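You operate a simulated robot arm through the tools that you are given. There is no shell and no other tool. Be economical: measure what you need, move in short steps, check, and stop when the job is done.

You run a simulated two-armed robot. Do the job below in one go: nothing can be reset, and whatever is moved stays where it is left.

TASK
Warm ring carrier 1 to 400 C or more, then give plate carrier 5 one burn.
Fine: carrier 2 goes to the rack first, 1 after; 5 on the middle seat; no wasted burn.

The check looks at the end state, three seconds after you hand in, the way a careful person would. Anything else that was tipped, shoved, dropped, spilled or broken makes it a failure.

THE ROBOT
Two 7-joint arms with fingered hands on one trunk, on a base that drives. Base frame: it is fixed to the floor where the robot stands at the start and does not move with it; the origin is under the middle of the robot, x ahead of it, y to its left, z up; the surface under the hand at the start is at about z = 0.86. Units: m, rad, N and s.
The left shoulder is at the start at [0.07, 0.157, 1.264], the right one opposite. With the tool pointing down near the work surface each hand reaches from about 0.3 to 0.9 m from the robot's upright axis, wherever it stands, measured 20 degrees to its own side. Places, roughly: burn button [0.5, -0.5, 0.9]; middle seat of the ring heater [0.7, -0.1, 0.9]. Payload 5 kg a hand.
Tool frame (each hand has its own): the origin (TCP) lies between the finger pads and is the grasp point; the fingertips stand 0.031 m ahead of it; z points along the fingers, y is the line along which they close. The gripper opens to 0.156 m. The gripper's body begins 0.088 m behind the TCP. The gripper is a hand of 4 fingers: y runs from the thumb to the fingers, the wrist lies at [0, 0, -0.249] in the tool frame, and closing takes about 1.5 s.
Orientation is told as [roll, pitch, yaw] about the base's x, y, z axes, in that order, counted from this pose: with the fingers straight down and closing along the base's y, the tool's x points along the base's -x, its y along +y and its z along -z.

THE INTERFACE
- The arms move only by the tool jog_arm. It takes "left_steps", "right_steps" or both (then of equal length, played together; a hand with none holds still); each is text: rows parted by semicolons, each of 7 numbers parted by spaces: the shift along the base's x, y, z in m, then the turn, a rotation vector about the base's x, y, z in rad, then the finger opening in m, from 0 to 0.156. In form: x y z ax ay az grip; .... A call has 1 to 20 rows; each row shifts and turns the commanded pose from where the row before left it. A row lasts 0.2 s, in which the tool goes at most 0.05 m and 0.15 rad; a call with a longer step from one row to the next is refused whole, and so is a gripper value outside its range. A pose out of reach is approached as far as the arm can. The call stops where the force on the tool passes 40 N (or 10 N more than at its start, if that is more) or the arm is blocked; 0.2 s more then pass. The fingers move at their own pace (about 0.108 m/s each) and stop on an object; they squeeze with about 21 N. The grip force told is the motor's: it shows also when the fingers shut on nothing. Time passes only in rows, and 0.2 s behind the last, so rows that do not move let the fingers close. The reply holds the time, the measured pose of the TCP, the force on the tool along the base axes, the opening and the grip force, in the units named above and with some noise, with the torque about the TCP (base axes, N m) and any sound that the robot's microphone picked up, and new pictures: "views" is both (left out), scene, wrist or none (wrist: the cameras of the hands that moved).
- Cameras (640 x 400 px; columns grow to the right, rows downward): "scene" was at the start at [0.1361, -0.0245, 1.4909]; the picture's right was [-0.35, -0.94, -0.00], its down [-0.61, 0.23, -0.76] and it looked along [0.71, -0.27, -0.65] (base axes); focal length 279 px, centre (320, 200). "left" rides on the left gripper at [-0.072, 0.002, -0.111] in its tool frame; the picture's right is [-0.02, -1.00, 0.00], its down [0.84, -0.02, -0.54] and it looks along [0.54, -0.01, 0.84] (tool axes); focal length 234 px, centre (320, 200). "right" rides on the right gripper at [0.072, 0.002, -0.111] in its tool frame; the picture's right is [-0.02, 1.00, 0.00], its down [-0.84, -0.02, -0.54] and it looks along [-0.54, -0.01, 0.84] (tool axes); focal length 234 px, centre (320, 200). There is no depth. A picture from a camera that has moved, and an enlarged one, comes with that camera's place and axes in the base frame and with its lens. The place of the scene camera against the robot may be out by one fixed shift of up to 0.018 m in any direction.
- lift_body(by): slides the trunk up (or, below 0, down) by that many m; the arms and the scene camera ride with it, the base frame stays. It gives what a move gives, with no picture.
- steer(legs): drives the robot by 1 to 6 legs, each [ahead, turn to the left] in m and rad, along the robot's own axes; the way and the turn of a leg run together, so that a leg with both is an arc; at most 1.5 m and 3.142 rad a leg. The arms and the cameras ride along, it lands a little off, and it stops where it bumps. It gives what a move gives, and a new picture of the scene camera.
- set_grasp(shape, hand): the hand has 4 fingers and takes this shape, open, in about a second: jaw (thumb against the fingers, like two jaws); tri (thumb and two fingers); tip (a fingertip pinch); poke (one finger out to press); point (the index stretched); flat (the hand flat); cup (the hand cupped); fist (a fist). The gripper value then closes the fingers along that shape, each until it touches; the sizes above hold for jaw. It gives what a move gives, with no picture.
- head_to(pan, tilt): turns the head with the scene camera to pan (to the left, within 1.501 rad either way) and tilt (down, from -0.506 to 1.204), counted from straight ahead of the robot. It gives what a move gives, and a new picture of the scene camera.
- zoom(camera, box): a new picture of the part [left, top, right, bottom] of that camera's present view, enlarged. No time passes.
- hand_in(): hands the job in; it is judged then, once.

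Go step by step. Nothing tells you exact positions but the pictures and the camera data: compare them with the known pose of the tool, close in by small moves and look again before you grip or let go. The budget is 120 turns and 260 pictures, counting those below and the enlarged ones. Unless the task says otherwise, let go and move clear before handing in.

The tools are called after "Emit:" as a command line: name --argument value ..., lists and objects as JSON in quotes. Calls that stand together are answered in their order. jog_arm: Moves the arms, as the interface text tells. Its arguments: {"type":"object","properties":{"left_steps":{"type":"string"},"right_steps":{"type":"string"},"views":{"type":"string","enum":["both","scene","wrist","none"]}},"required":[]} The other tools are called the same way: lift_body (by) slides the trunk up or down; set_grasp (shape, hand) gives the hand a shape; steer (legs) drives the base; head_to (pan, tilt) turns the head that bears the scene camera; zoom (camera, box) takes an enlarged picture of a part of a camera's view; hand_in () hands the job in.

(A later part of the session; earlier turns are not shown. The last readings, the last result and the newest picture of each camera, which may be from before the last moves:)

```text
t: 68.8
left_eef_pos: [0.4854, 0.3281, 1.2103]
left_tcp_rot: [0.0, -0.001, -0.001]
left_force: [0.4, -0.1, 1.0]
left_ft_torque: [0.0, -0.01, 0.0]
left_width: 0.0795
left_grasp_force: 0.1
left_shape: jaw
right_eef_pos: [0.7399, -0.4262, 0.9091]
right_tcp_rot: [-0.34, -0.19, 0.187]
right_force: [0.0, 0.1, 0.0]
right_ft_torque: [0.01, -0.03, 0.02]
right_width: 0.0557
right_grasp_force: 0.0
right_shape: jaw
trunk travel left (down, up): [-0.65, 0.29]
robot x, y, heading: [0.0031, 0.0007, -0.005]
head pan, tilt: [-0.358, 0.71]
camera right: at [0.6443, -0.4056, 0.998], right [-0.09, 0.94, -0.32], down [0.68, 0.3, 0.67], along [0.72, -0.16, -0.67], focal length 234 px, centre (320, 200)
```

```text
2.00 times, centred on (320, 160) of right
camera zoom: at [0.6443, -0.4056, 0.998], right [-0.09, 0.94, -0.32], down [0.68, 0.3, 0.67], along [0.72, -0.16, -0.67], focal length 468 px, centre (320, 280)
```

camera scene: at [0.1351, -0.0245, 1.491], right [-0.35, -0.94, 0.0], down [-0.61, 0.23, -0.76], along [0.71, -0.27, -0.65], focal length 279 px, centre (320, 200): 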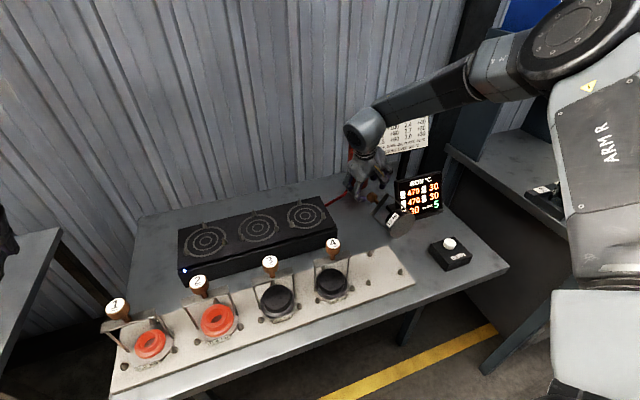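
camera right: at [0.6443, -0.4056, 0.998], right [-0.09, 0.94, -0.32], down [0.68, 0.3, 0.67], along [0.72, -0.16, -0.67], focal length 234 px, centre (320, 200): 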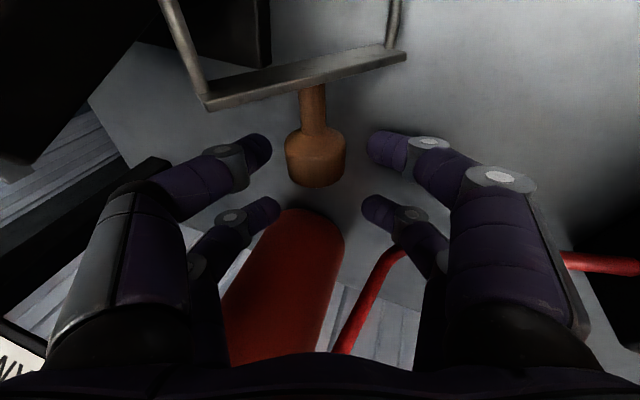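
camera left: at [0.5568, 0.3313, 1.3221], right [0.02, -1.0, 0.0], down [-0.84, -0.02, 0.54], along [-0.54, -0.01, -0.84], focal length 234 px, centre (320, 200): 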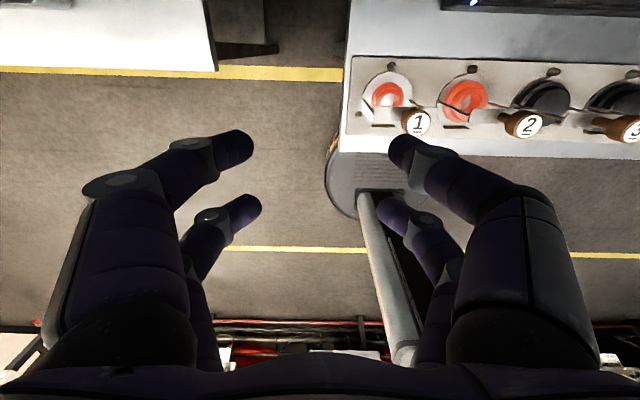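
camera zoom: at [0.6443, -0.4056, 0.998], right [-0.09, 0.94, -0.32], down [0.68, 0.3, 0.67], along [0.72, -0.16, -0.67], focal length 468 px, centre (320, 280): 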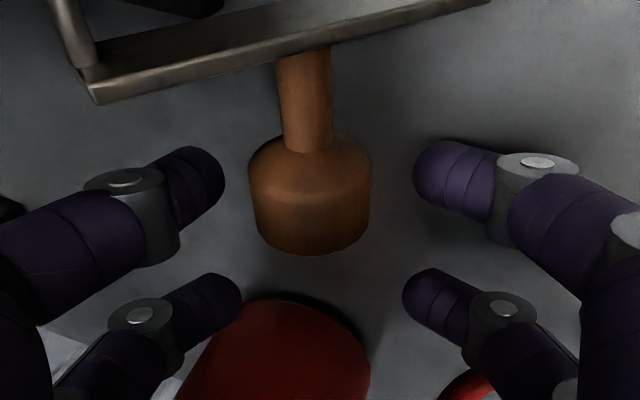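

Finger row lines up with the knob head. Close.

Emit:
jog_arm --right_steps "0 0 0 0 0 0 0.04;0 0 0 0 0 0 0.03;0 0 0 0 0 0 0.02;0 0 0 0 0 0 0;0 0 0 0 0 0 0;0 0 0 0 0 0 0" --views "wrist"

Emit:
zoom --camera "right" --box '[200, 60, 440, 260]'

```text
t: 70.2
left_eef_pos: [0.4856, 0.3285, 1.2097]
left_tcp_rot: [0.001, -0.003, -0.003]
left_force: [-1.0, -0.1, -0.6]
left_ft_torque: [0.02, -0.02, -0.02]
left_width: 0.0795
left_grasp_force: 0.1
left_shape: jaw
right_eef_pos: [0.7405, -0.4262, 0.9089]
right_tcp_rot: [-0.341, -0.186, 0.19]
right_force: [0.7, -1.1, 0.2]
right_ft_torque: [0.06, -0.02, 0.04]
right_width: 0.0062
right_grasp_force: 20.7
right_shape: jaw
trunk travel left (down, up): [-0.65, 0.29]
robot x, y, heading: [-0.0005, 0.0005, 0.002]
head pan, tilt: [-0.358, 0.71]
camera right: at [0.6443, -0.4056, 0.9978], right [-0.09, 0.94, -0.32], down [0.68, 0.3, 0.67], along [0.72, -0.16, -0.67], focal length 234 px, centre (320, 200)
```

right: 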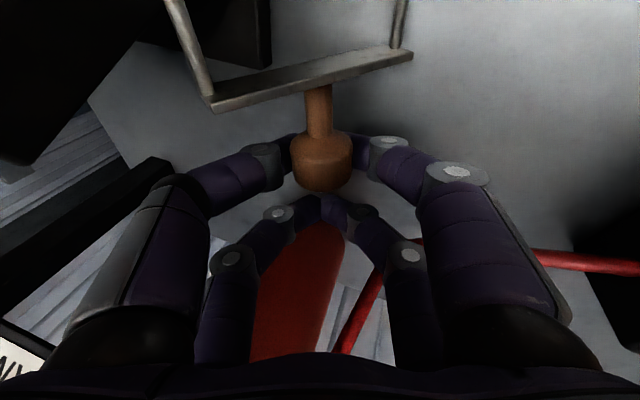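

```text
2.00 times, centred on (320, 160) of right
camera zoom: at [0.6443, -0.4056, 0.9978], right [-0.09, 0.94, -0.32], down [0.68, 0.3, 0.67], along [0.72, -0.16, -0.67], focal length 468 px, centre (320, 280)
```

zoom: 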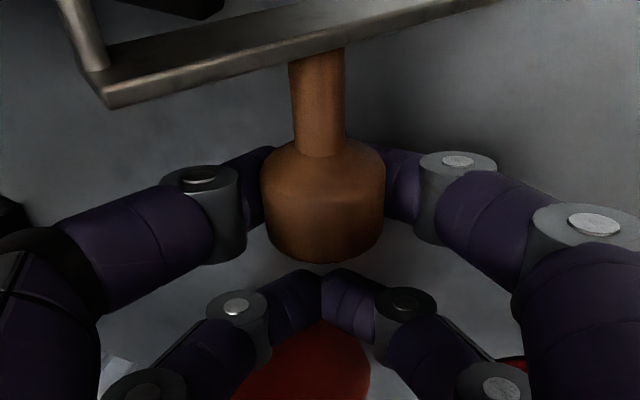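

The fingers hold the knob neck, with the other pair in front of the head. First I swing the knob a few centimetres away from the display (base pivoting on the table), then I'll tilt it up.

Emit:
jog_arm --right_steps "0 0.003 0.005 0 0 0.03 0;-0.002 0.012 0.003 0 0 0.06 0;-0.003 0.012 0.002 0 0 0.06 0;-0.004 0.012 0.002 0 0 0.06 0;0 0 0 0 0 0 0"

Emit:
zoom --camera "scene" --box '[340, 120, 450, 260]'

```text
t: 71.4
left_eef_pos: [0.4838, 0.3286, 1.2091]
left_tcp_rot: [-0.001, 0.001, -0.002]
left_force: [0.0, 0.2, 0.5]
left_ft_torque: [-0.02, -0.02, -0.03]
left_width: 0.0797
left_grasp_force: 0.0
left_shape: jaw
right_eef_pos: [0.7324, -0.389, 0.9203]
right_tcp_rot: [-0.34, -0.188, 0.4]
right_force: [0.4, 0.0, -3.6]
right_ft_torque: [0.09, -0.04, 0.06]
right_width: 0.0059
right_grasp_force: 21.0
right_shape: jaw
trunk travel left (down, up): [-0.65, 0.29]
robot x, y, heading: [0.0017, -0.0017, -0.002]
head pan, tilt: [-0.358, 0.71]
camera scene: at [0.1364, -0.0249, 1.4908], right [-0.35, -0.94, 0.0], down [-0.61, 0.23, -0.76], along [0.71, -0.27, -0.65], focal length 279 px, centre (320, 200)
camera right: at [0.6337, -0.388, 1.0089], right [-0.29, 0.9, -0.32], down [0.61, 0.43, 0.67], along [0.74, 0.0, -0.67], focal length 234 px, centre (320, 200)
```

scene: 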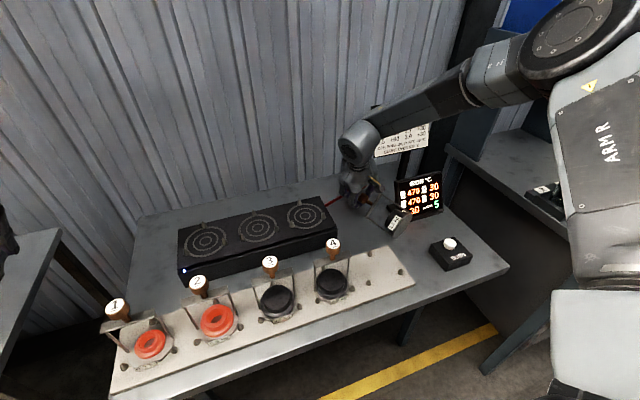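
right: 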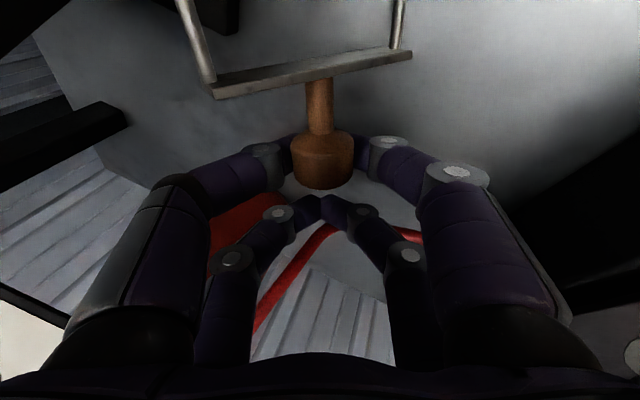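

```text
2.86 times, centred on (395, 190) of scene
camera zoom: at [0.1364, -0.0249, 1.4908], right [-0.35, -0.94, 0.0], down [-0.61, 0.23, -0.76], along [0.71, -0.27, -0.65], focal length 798 px, centre (106, 229)
```

zoom: 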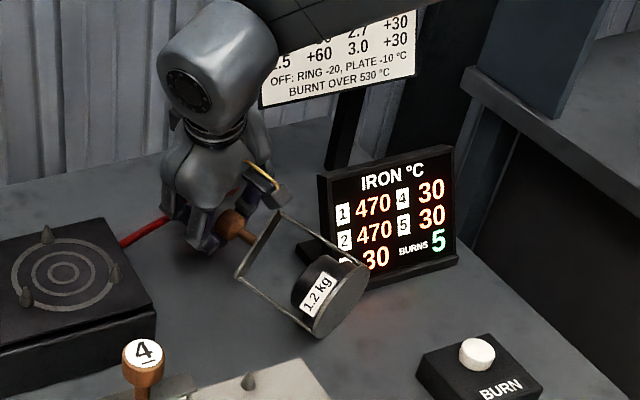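

It follows nicely. Now tilt up along the arc about the base rim, first part.

Emit:
jog_arm --right_steps "-0.0034 -0.0015 0.0152 0 0 0 0;-0.0053 -0.0024 0.0145 0 0 0 0;-0.0053 -0.0024 0.0145 0 0 0 0;-0.0078 -0.0035 0.013 0 0 0 0;-0.0078 -0.0035 0.013 0 0 0 0;0 0 0 0 0 0 0"

Emit:
zoom --camera "scene" --box '[340, 120, 450, 260]'

```text
t: 72.8
left_eef_pos: [0.4848, 0.3285, 1.2098]
left_tcp_rot: [0.0, -0.002, -0.003]
left_force: [0.4, -0.1, 0.6]
left_ft_torque: [-0.01, 0.01, -0.03]
left_width: 0.0795
left_grasp_force: 0.0
left_shape: jaw
right_eef_pos: [0.7044, -0.4029, 0.9914]
right_tcp_rot: [-0.34, -0.185, 0.4]
right_force: [1.1, 0.3, -1.0]
right_ft_torque: [0.02, 0.02, 0.02]
right_width: 0.0035
right_grasp_force: 20.8
right_shape: jaw
trunk travel left (down, up): [-0.65, 0.29]
robot x, y, heading: [0.0009, -0.0034, 0.001]
head pan, tilt: [-0.358, 0.71]
camera scene: at [0.1363, -0.0246, 1.4908], right [-0.35, -0.94, 0.0], down [-0.61, 0.23, -0.76], along [0.71, -0.27, -0.65], focal length 279 px, centre (320, 200)
camera right: at [0.6047, -0.4029, 1.0804], right [-0.29, 0.9, -0.32], down [0.61, 0.43, 0.67], along [0.74, 0.0, -0.67], focal length 234 px, centre (320, 200)
```

scene: 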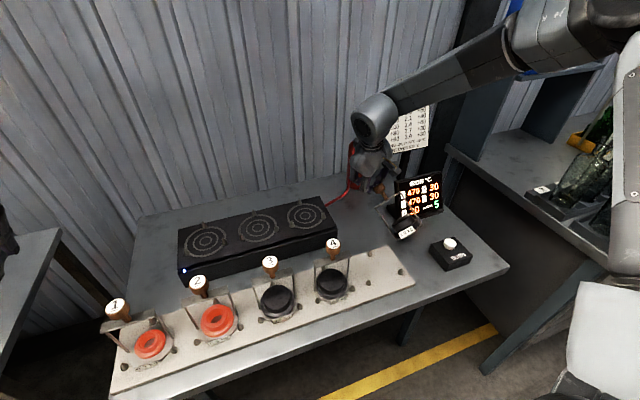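
right: 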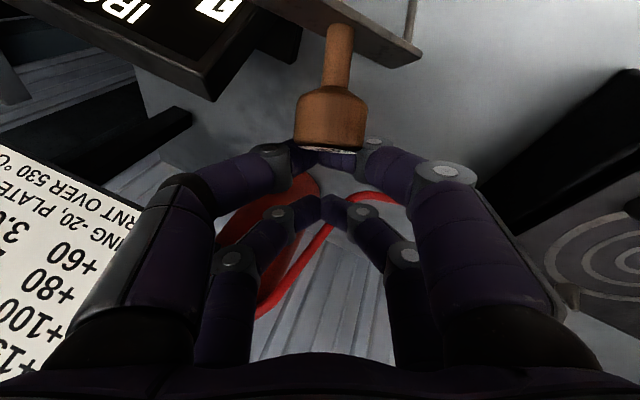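

```text
2.86 times, centred on (395, 190) of scene
camera zoom: at [0.1363, -0.0246, 1.4908], right [-0.35, -0.94, 0.0], down [-0.61, 0.23, -0.76], along [0.71, -0.27, -0.65], focal length 798 px, centre (106, 229)
```

zoom: 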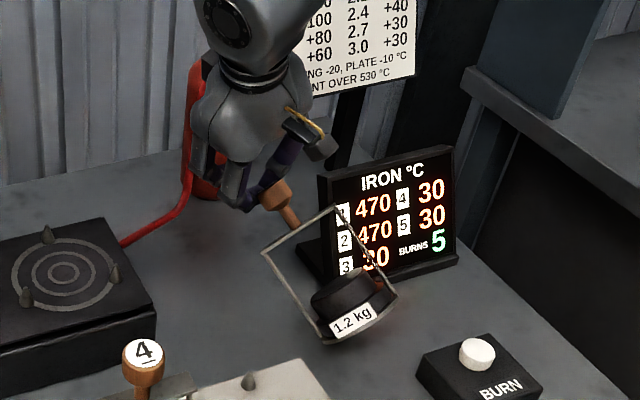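

The carrier is half up, leaning lightly on the closed fingers: the head slipped out of the pinch, and standing it up from here would land it on the button box. I lower it back along the same arc and will regrip, pull it clear, then raise it with the hand rotating along.

Emit:
jog_arm --right_steps "0.0078 0.0035 -0.013 0 0 0 0;0.0078 0.0035 -0.013 0 0 0 0;0.0053 0.0024 -0.0145 0 0 0 0;0.0053 0.0024 -0.0145 0 0 0 0;0.0034 0.0015 -0.0152 0 0 0 0;0 0 0 0 0 0 0"

Emit:
zoom --camera "scene" --box '[340, 120, 450, 260]'

Emit:
zoom --camera "right" --box '[200, 60, 440, 260]'

```text
t: 74.2
left_eef_pos: [0.4841, 0.3284, 1.2103]
left_tcp_rot: [0.0, -0.002, -0.002]
left_force: [-0.7, -1.0, 0.8]
left_ft_torque: [0.0, -0.01, -0.01]
left_width: 0.0796
left_grasp_force: 0.0
left_shape: jaw
right_eef_pos: [0.7329, -0.3869, 0.9185]
right_tcp_rot: [-0.339, -0.189, 0.399]
right_force: [2.0, -0.5, -2.0]
right_ft_torque: [0.02, -0.09, -0.01]
right_width: 0.0035
right_grasp_force: 20.9
right_shape: jaw
trunk travel left (down, up): [-0.65, 0.29]
robot x, y, heading: [-0.0029, -0.0002, -0.007]
head pan, tilt: [-0.358, 0.71]
camera scene: at [0.1358, -0.0245, 1.4909], right [-0.35, -0.94, 0.0], down [-0.61, 0.23, -0.76], along [0.71, -0.27, -0.65], focal length 279 px, centre (320, 200)
camera right: at [0.6338, -0.3856, 1.0082], right [-0.29, 0.9, -0.32], down [0.61, 0.43, 0.67], along [0.74, 0.0, -0.67], focal length 234 px, centre (320, 200)
```

scene: 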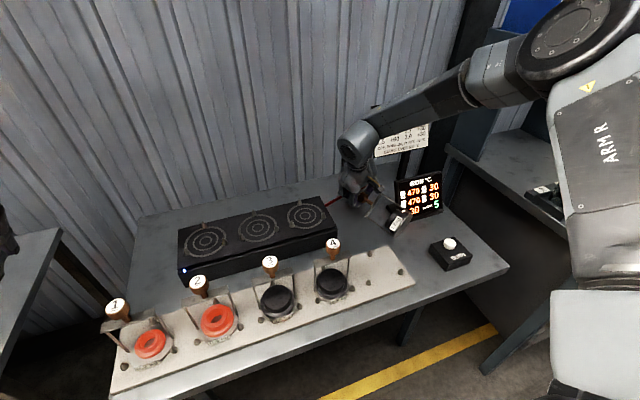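
right: 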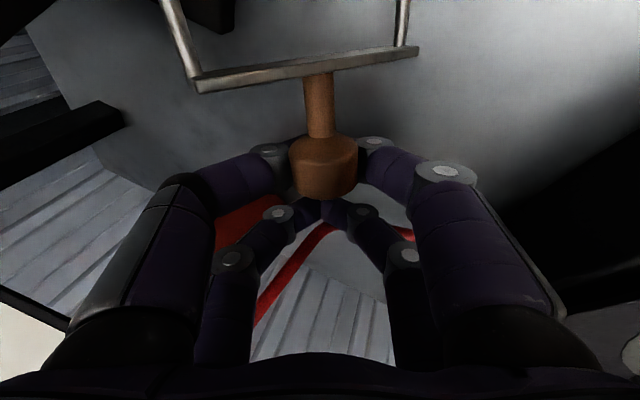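

```text
2.86 times, centred on (395, 190) of scene
camera zoom: at [0.1358, -0.0245, 1.4909], right [-0.35, -0.94, 0.0], down [-0.61, 0.23, -0.76], along [0.71, -0.27, -0.65], focal length 798 px, centre (106, 229)
```

zoom: 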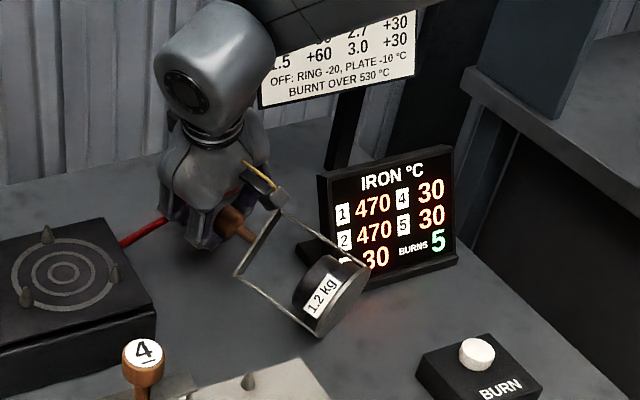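

```text
2.00 times, centred on (320, 160) of right
camera zoom: at [0.6338, -0.3856, 1.0082], right [-0.29, 0.9, -0.32], down [0.61, 0.43, 0.67], along [0.74, 0.0, -0.67], focal length 468 px, centre (320, 280)
```

zoom: 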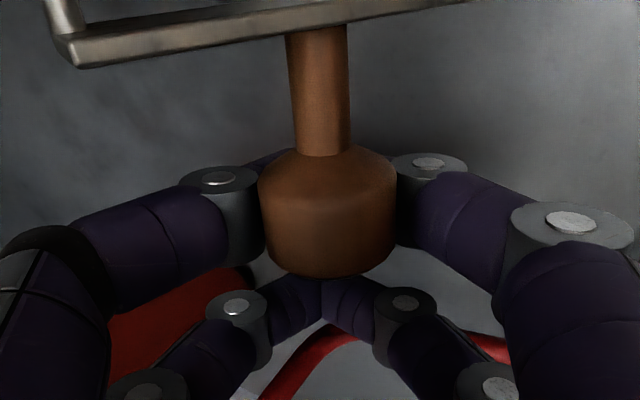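

The knob is back down, cradled. I open, shift the hand slightly towards the bail so the near pair grips the neck, and close again.

Emit:
jog_arm --right_steps "0 0 -0.004 0 0 0 0.03;0 0 -0.003 0 0 0 0.055;0 0 0 0 0 0 0.055;-0.011 -0.005 0 0 0 0 0.055;0 0 -0.003 0 0 0 0.055;0 0 0 0 0 0 0.055" --views "none"

Emit:
zoom --camera "right" --box '[200, 40, 440, 240]'

```text
t: 75.6
left_eef_pos: [0.4849, 0.329, 1.2102]
left_tcp_rot: [0.001, -0.001, -0.001]
left_force: [0.1, -0.2, 0.5]
left_ft_torque: [0.0, 0.01, 0.02]
left_width: 0.0798
left_grasp_force: 0.0
left_shape: jaw
right_eef_pos: [0.7223, -0.3921, 0.9089]
right_tcp_rot: [-0.339, -0.187, 0.397]
right_force: [0.2, 0.0, -0.6]
right_ft_torque: [0.01, 0.01, 0.0]
right_width: 0.0548
right_grasp_force: 0.1
right_shape: jaw
trunk travel left (down, up): [-0.65, 0.29]
robot x, y, heading: [0.0003, 0.0012, -0.004]
head pan, tilt: [-0.358, 0.71]
```

```text
2.00 times, centred on (320, 140) of right
camera zoom: at [0.6237, -0.3924, 0.9987], right [-0.29, 0.9, -0.32], down [0.61, 0.43, 0.67], along [0.74, 0.0, -0.67], focal length 468 px, centre (320, 320)
```

zoom: 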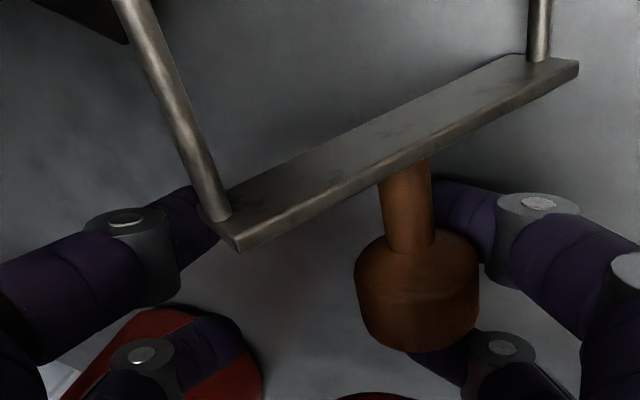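

The knob sits off-centre towards the left finger; I shift the hand +y by ~2 cm and look.

Emit:
jog_arm --right_steps "-0.002 0.009 0 0 0 0 0.06;-0.002 0.009 0 0 0 0 0.06;0 0 0 0 0 0 0.06" --views "none"

Emit:
zoom --camera "right" --box '[200, 40, 440, 240]'

Emit:
zoom --camera "scene" --box '[340, 120, 450, 260]'

```text
t: 76.4
left_eef_pos: [0.4843, 0.3297, 1.2096]
left_tcp_rot: [0.001, -0.002, -0.001]
left_force: [-0.3, -0.3, 0.1]
left_ft_torque: [0.01, -0.02, -0.01]
left_width: 0.0795
left_grasp_force: 0.0
left_shape: jaw
right_eef_pos: [0.7182, -0.3755, 0.9092]
right_tcp_rot: [-0.34, -0.188, 0.399]
right_force: [-0.1, -0.6, -0.5]
right_ft_torque: [-0.02, 0.0, 0.0]
right_width: 0.0596
right_grasp_force: 0.0
right_shape: jaw
trunk travel left (down, up): [-0.65, 0.29]
robot x, y, heading: [-0.0013, -0.0051, -0.003]
head pan, tilt: [-0.358, 0.71]
```

```text
2.00 times, centred on (320, 140) of right
camera zoom: at [0.6198, -0.3745, 0.9978], right [-0.29, 0.9, -0.32], down [0.61, 0.43, 0.67], along [0.74, 0.0, -0.67], focal length 468 px, centre (320, 320)
```

zoom: 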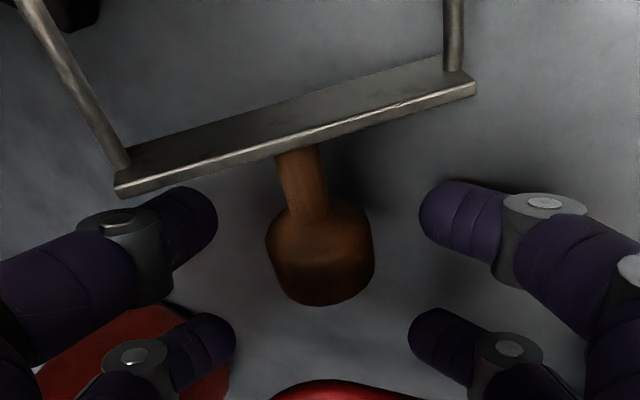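

```text
2.86 times, centred on (395, 190) of scene
camera zoom: at [0.1357, -0.0248, 1.4909], right [-0.35, -0.94, 0.0], down [-0.61, 0.23, -0.76], along [0.71, -0.27, -0.65], focal length 798 px, centre (106, 229)
```

zoom: 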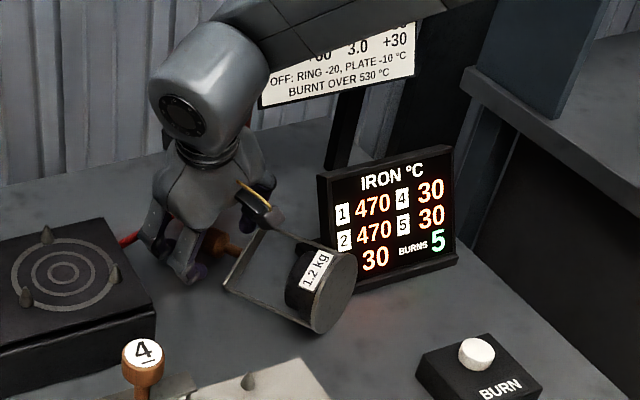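

Centred on the neck now, and the base has also moved clear of the box. Close and begin tilting up with the hand rotating along.

Emit:
jog_arm --right_steps "0 0 0 0 0 0 0.04;0 0 0 0 0 0 0.02;0 0 0 0 0 0 0;0 0 0 0 0 0 0;0 0 0 0 0 0 0;-0.0105 -0.0047 0.0257 0.0406 -0.0914 0 0;-0.0105 -0.0047 0.0257 0.0406 -0.0914 0 0;0 0 0 0 0 0 0"

Emit:
zoom --camera "scene" --box '[340, 120, 450, 260]'

Emit:
zoom --camera "right" --box '[200, 40, 440, 240]'

```text
t: 78.2
left_eef_pos: [0.4879, 0.3296, 1.2091]
left_tcp_rot: [0.001, -0.001, 0.0]
left_force: [0.8, 0.7, -0.7]
left_ft_torque: [-0.01, 0.04, -0.02]
left_width: 0.0794
left_grasp_force: 0.0
left_shape: jaw
right_eef_pos: [0.6992, -0.3855, 0.9611]
right_tcp_rot: [-0.333, -0.387, 0.396]
right_force: [-0.7, 0.0, -5.9]
right_ft_torque: [0.33, -0.04, -0.23]
right_width: 0.0117
right_grasp_force: 20.9
right_shape: jaw
trunk travel left (down, up): [-0.65, 0.29]
robot x, y, heading: [0.0011, 0.0016, -0.001]
head pan, tilt: [-0.358, 0.71]
camera scene: at [0.1381, -0.0246, 1.4906], right [-0.35, -0.94, 0.0], down [-0.61, 0.23, -0.76], along [0.71, -0.27, -0.65], focal length 279 px, centre (320, 200)
camera right: at [0.586, -0.3929, 1.0306], right [-0.23, 0.93, -0.29], down [0.47, 0.37, 0.8], along [0.85, 0.04, -0.53], focal length 234 px, centre (320, 200)
```

scene: 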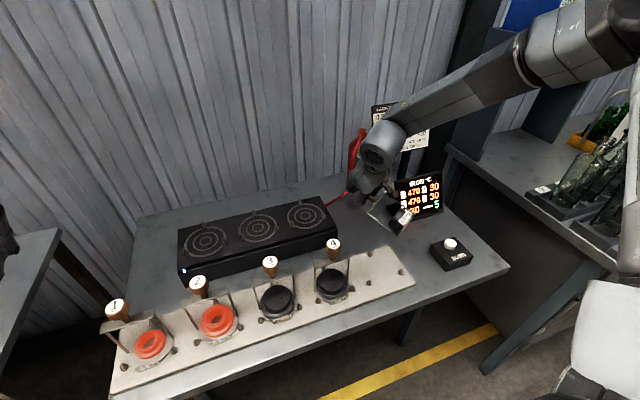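
right: 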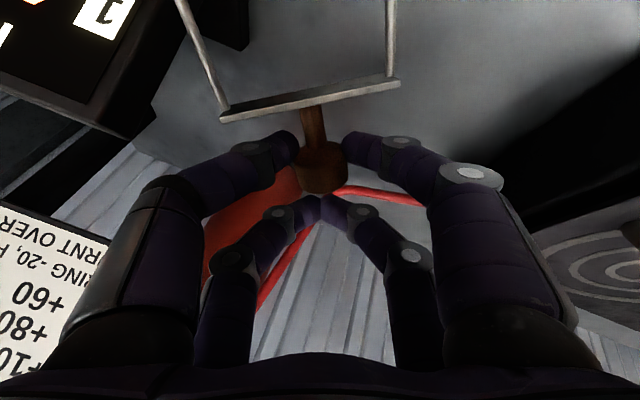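

```text
2.86 times, centred on (395, 190) of scene
camera zoom: at [0.1381, -0.0246, 1.4906], right [-0.35, -0.94, 0.0], down [-0.61, 0.23, -0.76], along [0.71, -0.27, -0.65], focal length 798 px, centre (106, 229)
```

zoom: 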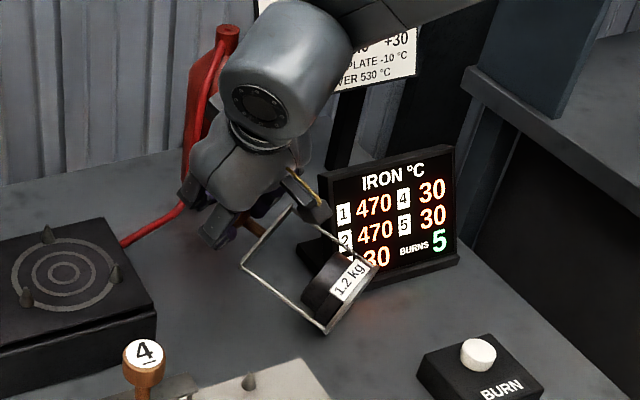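

```text
2.00 times, centred on (320, 140) of right
camera zoom: at [0.586, -0.3929, 1.0306], right [-0.23, 0.93, -0.29], down [0.47, 0.37, 0.8], along [0.85, 0.04, -0.53], focal length 468 px, centre (320, 320)
```

zoom: 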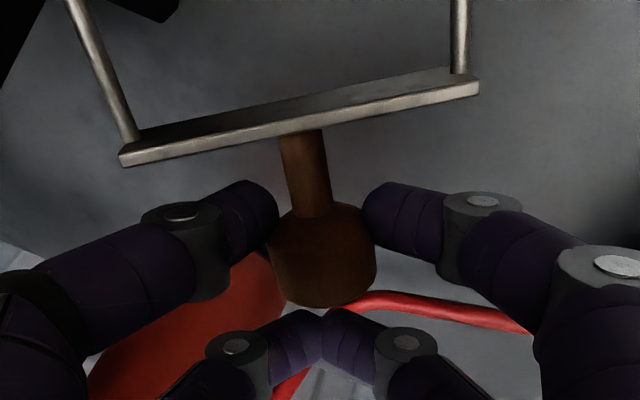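

Good solid pinch now. Continue tilting.

Emit:
jog_arm --right_steps "-0.0193 -0.0086 0.021 0.0406 -0.0914 0 0;-0.0193 -0.0086 0.021 0.0406 -0.0914 0 0;0 0 0 0 0 0 0"

Emit:
zoom --camera "scene" --box '[340, 120, 450, 260]'

Emit:
zoom --camera "right" --box '[200, 40, 440, 240]'

```text
t: 79.0
left_eef_pos: [0.4867, 0.3286, 1.2088]
left_tcp_rot: [0.0, 0.0, -0.001]
left_force: [-0.5, 0.0, 0.1]
left_ft_torque: [-0.02, 0.03, 0.01]
left_width: 0.0794
left_grasp_force: 0.1
left_shape: jaw
right_eef_pos: [0.6595, -0.3999, 1.0033]
right_tcp_rot: [-0.332, -0.587, 0.395]
right_force: [-1.8, 0.6, -4.4]
right_ft_torque: [0.28, -0.03, -0.14]
right_width: 0.0104
right_grasp_force: 21.2
right_shape: jaw
trunk travel left (down, up): [-0.65, 0.29]
robot x, y, heading: [0.0002, 0.0037, -0.002]
head pan, tilt: [-0.358, 0.71]
camera scene: at [0.1376, -0.0249, 1.4907], right [-0.35, -0.94, 0.0], down [-0.61, 0.23, -0.76], along [0.71, -0.27, -0.65], focal length 279 px, centre (320, 200)
camera right: at [0.5361, -0.4121, 1.0496], right [-0.18, 0.95, -0.26], down [0.32, 0.3, 0.9], along [0.93, 0.08, -0.36], focal length 234 px, centre (320, 200)
```

scene: 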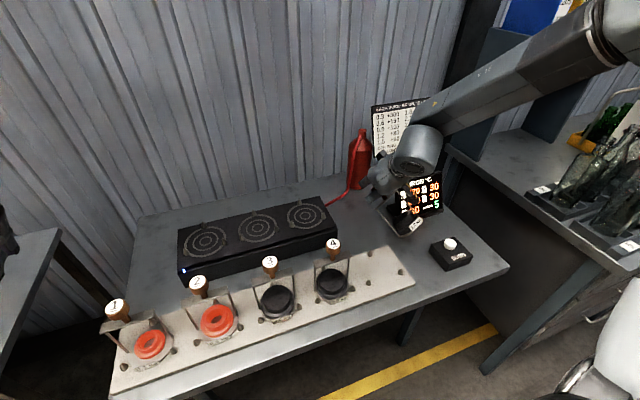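
right: 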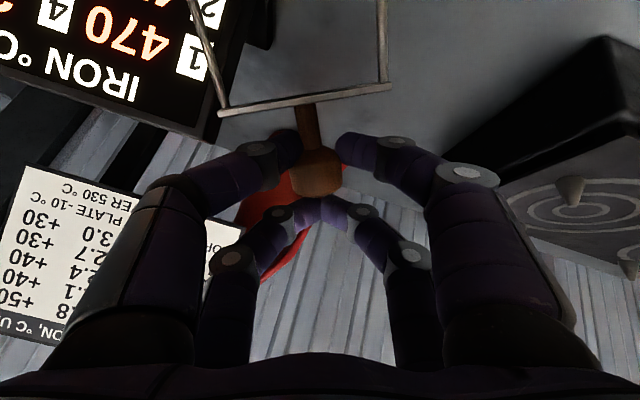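

```text
2.86 times, centred on (395, 190) of scene
camera zoom: at [0.1376, -0.0249, 1.4907], right [-0.35, -0.94, 0.0], down [-0.61, 0.23, -0.76], along [0.71, -0.27, -0.65], focal length 798 px, centre (106, 229)
```

zoom: 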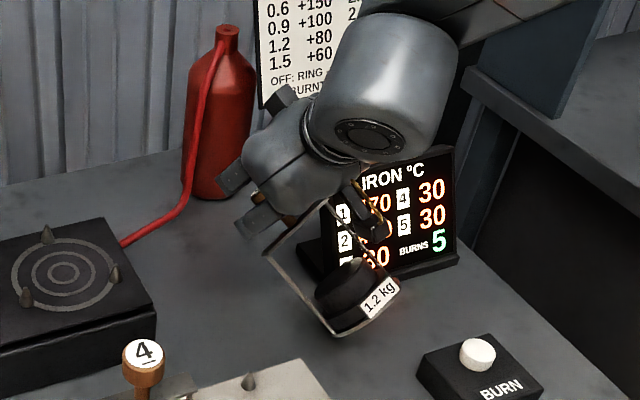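

```text
2.00 times, centred on (320, 140) of right
camera zoom: at [0.5361, -0.4121, 1.0496], right [-0.18, 0.95, -0.26], down [0.32, 0.3, 0.9], along [0.93, 0.08, -0.36], focal length 468 px, centre (320, 320)
```

zoom: 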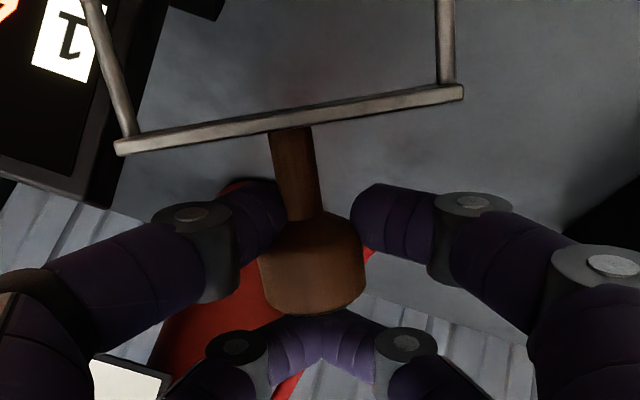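

Going well. Next part, with less backward travel so the base slides away from the button box.

Emit:
jog_arm --right_steps "-0.0183 -0.003 0.014 0.0406 -0.0914 0 0;-0.0183 -0.003 0.014 0.0406 -0.0914 0 0;0 0 0 0 0 0 0"

Emit:
zoom --camera "scene" --box '[340, 140, 450, 280]'

Emit:
zoom --camera "right" --box '[200, 40, 440, 240]'

```text
t: 79.8
left_eef_pos: [0.4881, 0.3309, 1.2078]
left_tcp_rot: [-0.004, 0.002, 0.0]
left_force: [0.5, 1.6, -0.3]
left_ft_torque: [-0.07, 0.04, 0.04]
left_width: 0.0798
left_grasp_force: 0.1
left_shape: jaw
right_eef_pos: [0.6261, -0.4053, 1.0304]
right_tcp_rot: [-0.324, -0.786, 0.392]
right_force: [1.7, 0.8, -11.9]
right_ft_torque: [0.18, -0.07, 0.04]
right_width: 0.0075
right_grasp_force: 21.1
right_shape: jaw
trunk travel left (down, up): [-0.65, 0.29]
robot x, y, heading: [-0.0002, 0.0009, 0.0]
head pan, tilt: [-0.358, 0.71]
camera scene: at [0.1404, -0.0225, 1.4904], right [-0.35, -0.94, 0.0], down [-0.61, 0.23, -0.76], along [0.71, -0.27, -0.65], focal length 279 px, centre (320, 200)
camera right: at [0.4959, -0.4186, 1.0535], right [-0.14, 0.97, -0.21], down [0.15, 0.23, 0.96], along [0.98, 0.1, -0.17], focal length 234 px, centre (320, 200)
```

scene: 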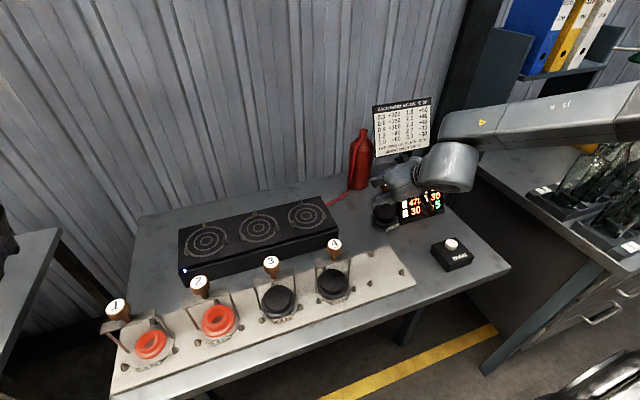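
right: 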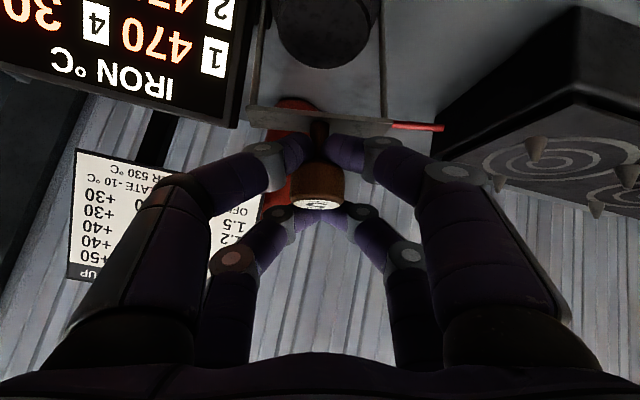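

```text
2.86 times, centred on (395, 210) of scene
camera zoom: at [0.1404, -0.0225, 1.4904], right [-0.35, -0.94, 0.0], down [-0.61, 0.23, -0.76], along [0.71, -0.27, -0.65], focal length 798 px, centre (106, 171)
```

zoom: 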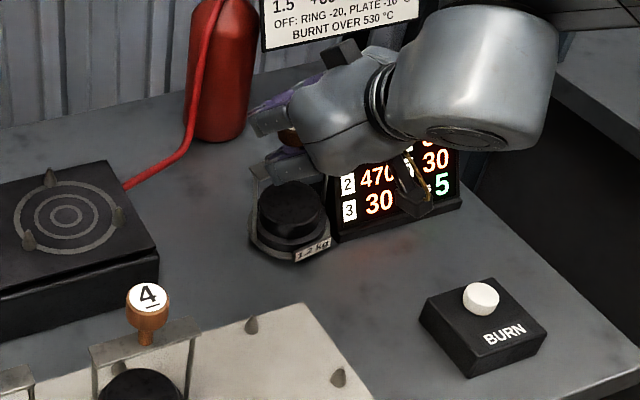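

```text
2.00 times, centred on (320, 140) of right
camera zoom: at [0.4959, -0.4186, 1.0535], right [-0.14, 0.97, -0.21], down [0.15, 0.23, 0.96], along [0.98, 0.1, -0.17], focal length 468 px, centre (320, 320)
```

zoom: 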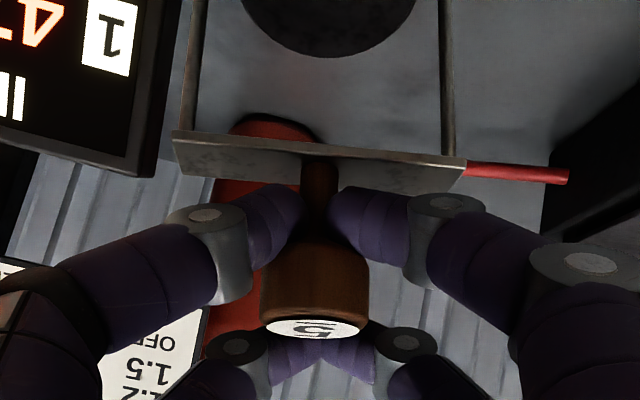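

It is now hanging upright from the neck pinch, a far better hold than before, just beside the display. I ease it away from the display and up.

Emit:
jog_arm --right_steps "-0.003 0.008 0.006 0 0 0 0;-0.004 0.012 0.008 0 0 0 0;-0.004 0.014 0.012 0 0 0 0;0 0.014 0.015 0 0 0 0;0 0.01 0.018 0 0 0 0;0 0 0.018 0 0 0 0;0 0 0.018 0 0 0 0;0 0 0.012 0 0 0 0;0 0 0 0 0 0 0;0 0 0 0 0 0 0"

Emit:
zoom --camera "scene" --box '[330, 120, 450, 270]'

```text
t: 82.0
left_eef_pos: [0.4859, 0.3286, 1.2096]
left_tcp_rot: [0.002, -0.001, -0.003]
left_force: [-0.4, -0.6, 0.5]
left_ft_torque: [-0.04, -0.01, -0.02]
left_width: 0.0796
left_grasp_force: 0.2
left_shape: jaw
right_eef_pos: [0.6115, -0.3512, 1.1353]
right_tcp_rot: [-0.323, -0.788, 0.389]
right_force: [1.0, 0.1, -13.8]
right_ft_torque: [0.3, 0.0, 0.04]
right_width: 0.007
right_grasp_force: 20.8
right_shape: jaw
trunk travel left (down, up): [-0.65, 0.29]
robot x, y, heading: [-0.0038, -0.0012, -0.002]
head pan, tilt: [-0.358, 0.71]
camera scene: at [0.1374, -0.0256, 1.4907], right [-0.35, -0.94, 0.0], down [-0.61, 0.23, -0.76], along [0.71, -0.27, -0.65], focal length 279 px, centre (320, 200)
camera right: at [0.482, -0.3646, 1.1589], right [-0.14, 0.97, -0.21], down [0.15, 0.23, 0.96], along [0.98, 0.1, -0.17], focal length 234 px, centre (320, 200)
```

scene: 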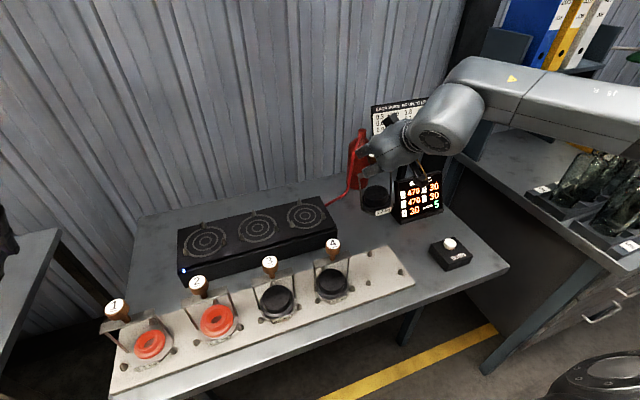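
right: 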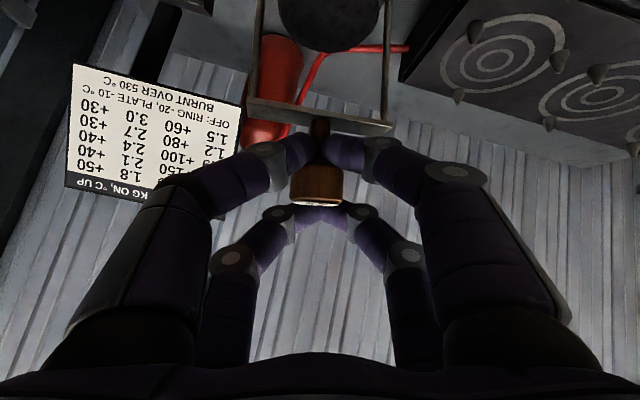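

```text
2.67 times, centred on (390, 195) of scene
camera zoom: at [0.1374, -0.0256, 1.4907], right [-0.35, -0.94, 0.0], down [-0.61, 0.23, -0.76], along [0.71, -0.27, -0.65], focal length 745 px, centre (133, 213)
```

zoom: 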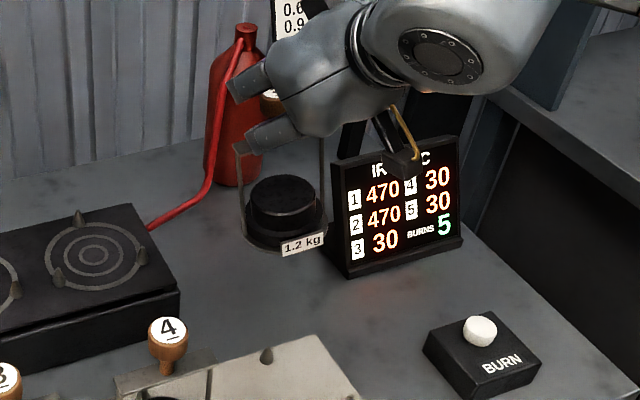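

Hanging steadily. Carry it to above the middle seat with gentle steps.

Emit:
jog_arm --right_steps "0 0 0.01 0 0 0 0;0 0.006 0.012 0 0 0 0;0.003 0.012 0 0 0 0 0;0.0044 0.018 0 0 0 0 0;0.0044 0.019 0 0 0 0 0;0.0044 0.019 0 0 0 0 0;0.0044 0.019 0 0 0 0 0;0.0044 0.019 0 0 0 0 0;0.0044 0.019 0 0 0 0 0;0.0044 0.019 0 0 0 0 0;0.0044 0.019 0 0 0 0 0;0.0044 0.019 0 0 0 0 0;0.0044 0.019 0 0 0 0 0;0.0044 0.019 0 0 0 0 0;0.0044 0.019 0 0 0 0 0;0.0044 0.019 0 0 0 0 0;0.004 0.018 0 0 0 0 0;0.003 0.01 0 0 0 0 0;0 0 0 0 0 0 0;0 0 0 0 0 0 0"

Emit:
zoom --camera "scene" --box '[170, 120, 350, 290]'

```text
t: 86.2
left_eef_pos: [0.485, 0.3291, 1.2113]
left_tcp_rot: [-0.001, 0.0, -0.001]
left_force: [0.1, 0.5, 0.3]
left_ft_torque: [0.03, -0.01, -0.01]
left_width: 0.0797
left_grasp_force: 0.1
left_shape: jaw
right_eef_pos: [0.6781, -0.0568, 1.1591]
right_tcp_rot: [-0.323, -0.788, 0.389]
right_force: [-0.1, -1.2, -12.9]
right_ft_torque: [0.27, 0.04, 0.01]
right_width: 0.0068
right_grasp_force: 20.3
right_shape: jaw
trunk travel left (down, up): [-0.65, 0.29]
robot x, y, heading: [-0.0001, -0.0029, -0.003]
head pan, tilt: [-0.358, 0.71]
camera scene: at [0.1375, -0.0246, 1.4907], right [-0.35, -0.94, 0.0], down [-0.61, 0.23, -0.76], along [0.71, -0.27, -0.65], focal length 279 px, centre (320, 200)
camera right: at [0.549, -0.0708, 1.1819], right [-0.14, 0.97, -0.21], down [0.15, 0.23, 0.96], along [0.98, 0.1, -0.17], focal length 234 px, centre (320, 200)
```

scene: 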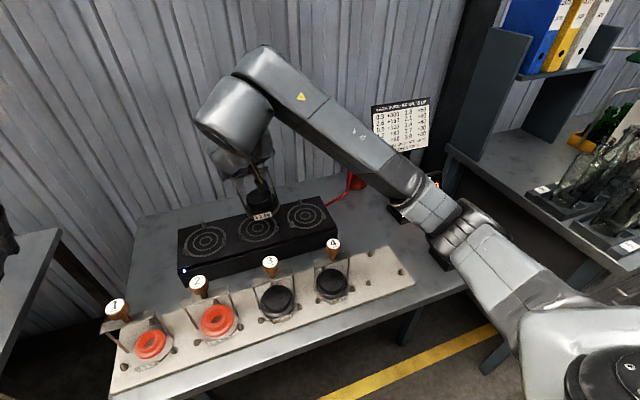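
right: 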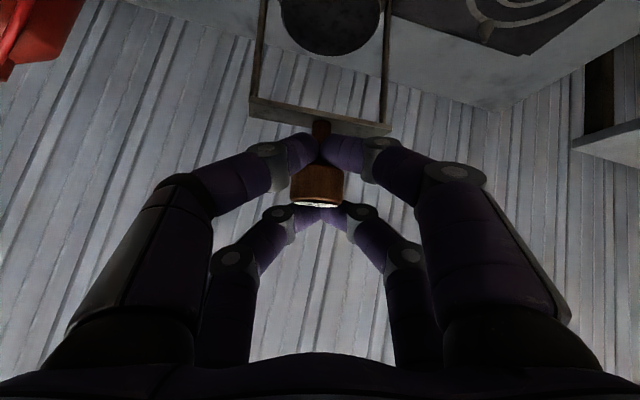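

```text
2.35 times, centred on (260, 205) of scene
camera zoom: at [0.1375, -0.0246, 1.4907], right [-0.35, -0.94, 0.0], down [-0.61, 0.23, -0.76], along [0.71, -0.27, -0.65], focal length 657 px, centre (461, 188)
```

zoom: 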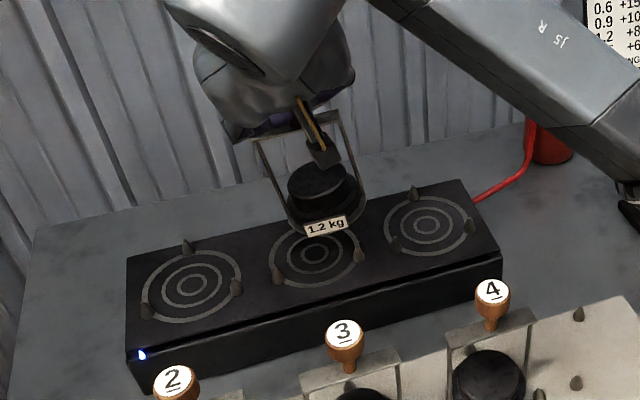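

The carrier hangs over the middle seat. I zoom in to judge its tilt and alignment before lowering.

Emit:
zoom --camera "scene" --box '[220, 150, 320, 250]'

Emit:
zoom --camera "right" --box '[220, 0, 420, 200]'

```text
4.00 times, centred on (270, 200) of scene
camera zoom: at [0.1375, -0.0246, 1.4907], right [-0.35, -0.94, 0.0], down [-0.61, 0.23, -0.76], along [0.71, -0.27, -0.65], focal length 1118 px, centre (520, 200)
```

zoom: 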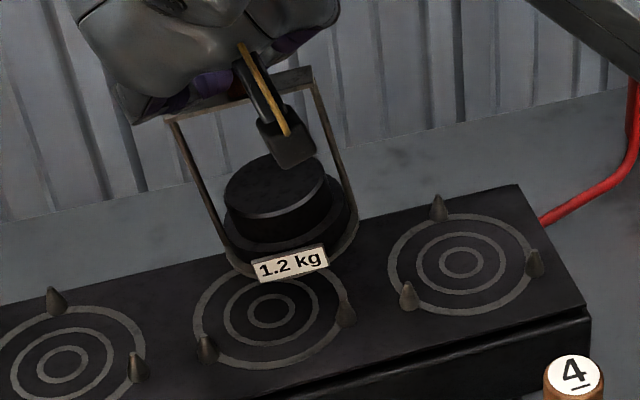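

```text
2.00 times, centred on (320, 100) of right
camera zoom: at [0.549, -0.0708, 1.1819], right [-0.14, 0.97, -0.21], down [0.15, 0.23, 0.96], along [0.98, 0.1, -0.17], focal length 468 px, centre (320, 400)
```

zoom: 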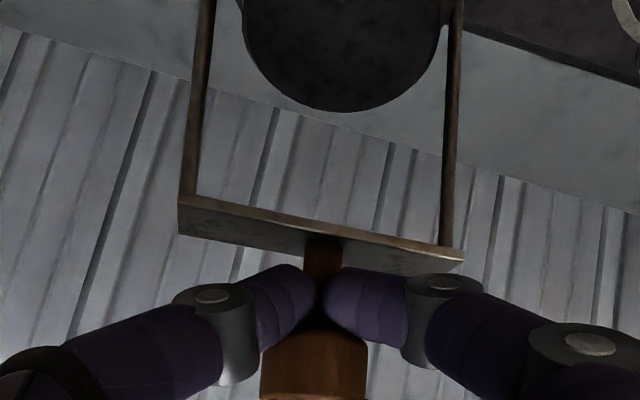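

The carrier leans ~0.12 rad (base towards -y). I roll the hand by that much and check.

Emit:
jog_arm --right_steps "0 0 0 0.06 0 0 0;0 0 0 0.06 0 0 0;0 0 0 0 0 0 0;0 0 0 0 0 0 0" --views "none"

Emit:
zoom --camera "scene" --box '[220, 150, 320, 250]'

Emit:
zoom --camera "right" --box '[220, 0, 420, 200]'

```text
t: 87.2
left_eef_pos: [0.4856, 0.328, 1.2097]
left_tcp_rot: [0.0, 0.001, -0.002]
left_force: [0.2, 0.0, 0.6]
left_ft_torque: [-0.01, 0.03, -0.02]
left_width: 0.0796
left_grasp_force: 0.0
left_shape: jaw
right_eef_pos: [0.6786, -0.0587, 1.1576]
right_tcp_rot: [-0.16, -0.826, 0.271]
right_force: [0.0, -0.8, -12.3]
right_ft_torque: [0.13, 0.03, 0.0]
right_width: 0.007
right_grasp_force: 21.0
right_shape: jaw
trunk travel left (down, up): [-0.65, 0.29]
robot x, y, heading: [0.0011, -0.0024, -0.003]
head pan, tilt: [-0.358, 0.71]
```

```text
4.00 times, centred on (270, 200) of scene
camera zoom: at [0.1374, -0.0248, 1.4907], right [-0.35, -0.94, 0.0], down [-0.61, 0.23, -0.76], along [0.71, -0.27, -0.65], focal length 1118 px, centre (520, 200)
```

zoom: 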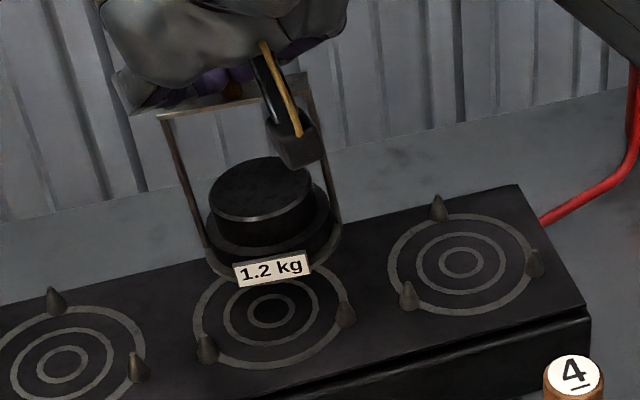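

```text
2.00 times, centred on (320, 100) of right
camera zoom: at [0.5489, -0.0743, 1.1802], right [-0.14, 0.99, -0.09], down [0.15, 0.11, 0.98], along [0.98, 0.12, -0.16], focal length 468 px, centre (320, 400)
```

zoom: 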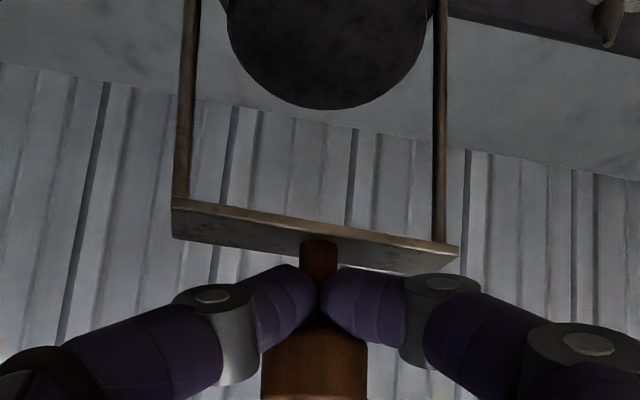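

Much straighter. A little more roll and small shift, then lower to just above the pegs.

Emit:
jog_arm --right_steps "0.001 0.002 0 0.045 0 0 0;0 0 -0.01 0 0 0 0;0 0 -0.01 0 0 0 0;0 0 0 0 0 0 0;0 0 0 0 0 0 0" --views "none"

Emit:
zoom --camera "scene" --box '[220, 160, 320, 260]'

Emit:
zoom --camera "right" --box '[220, 0, 420, 200]'

```text
t: 88.4
left_eef_pos: [0.4865, 0.3293, 1.2097]
left_tcp_rot: [0.0, -0.001, -0.002]
left_force: [-0.4, 0.4, 0.7]
left_ft_torque: [-0.04, 0.0, 0.01]
left_width: 0.0796
left_grasp_force: 0.0
left_shape: jaw
right_eef_pos: [0.6801, -0.0537, 1.139]
right_tcp_rot: [-0.094, -0.836, 0.225]
right_force: [0.3, 0.4, -12.7]
right_ft_torque: [0.07, -0.02, 0.01]
right_width: 0.0069
right_grasp_force: 21.3
right_shape: jaw
trunk travel left (down, up): [-0.65, 0.29]
robot x, y, heading: [-0.0008, -0.0002, -0.005]
head pan, tilt: [-0.358, 0.71]
```

```text
4.00 times, centred on (270, 210) of scene
camera zoom: at [0.1375, -0.0247, 1.4907], right [-0.35, -0.94, 0.0], down [-0.61, 0.23, -0.76], along [0.71, -0.27, -0.65], focal length 1118 px, centre (520, 160)
```

zoom: 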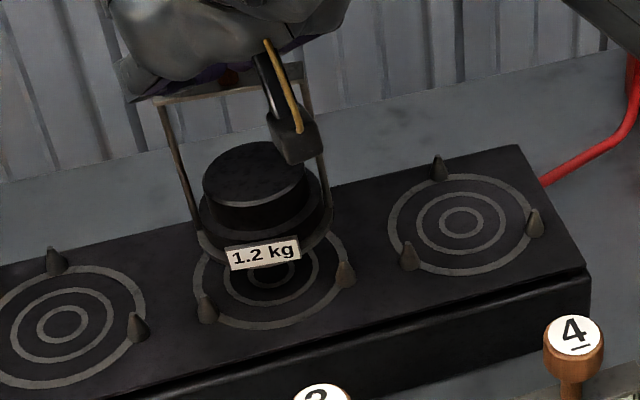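

```text
2.00 times, centred on (320, 100) of right
camera zoom: at [0.5497, -0.0715, 1.1602], right [-0.14, 0.99, -0.05], down [0.15, 0.07, 0.99], along [0.98, 0.13, -0.15], focal length 468 px, centre (320, 400)
```

zoom: 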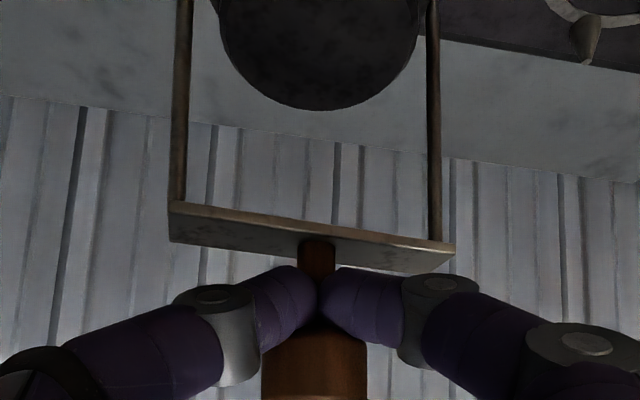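

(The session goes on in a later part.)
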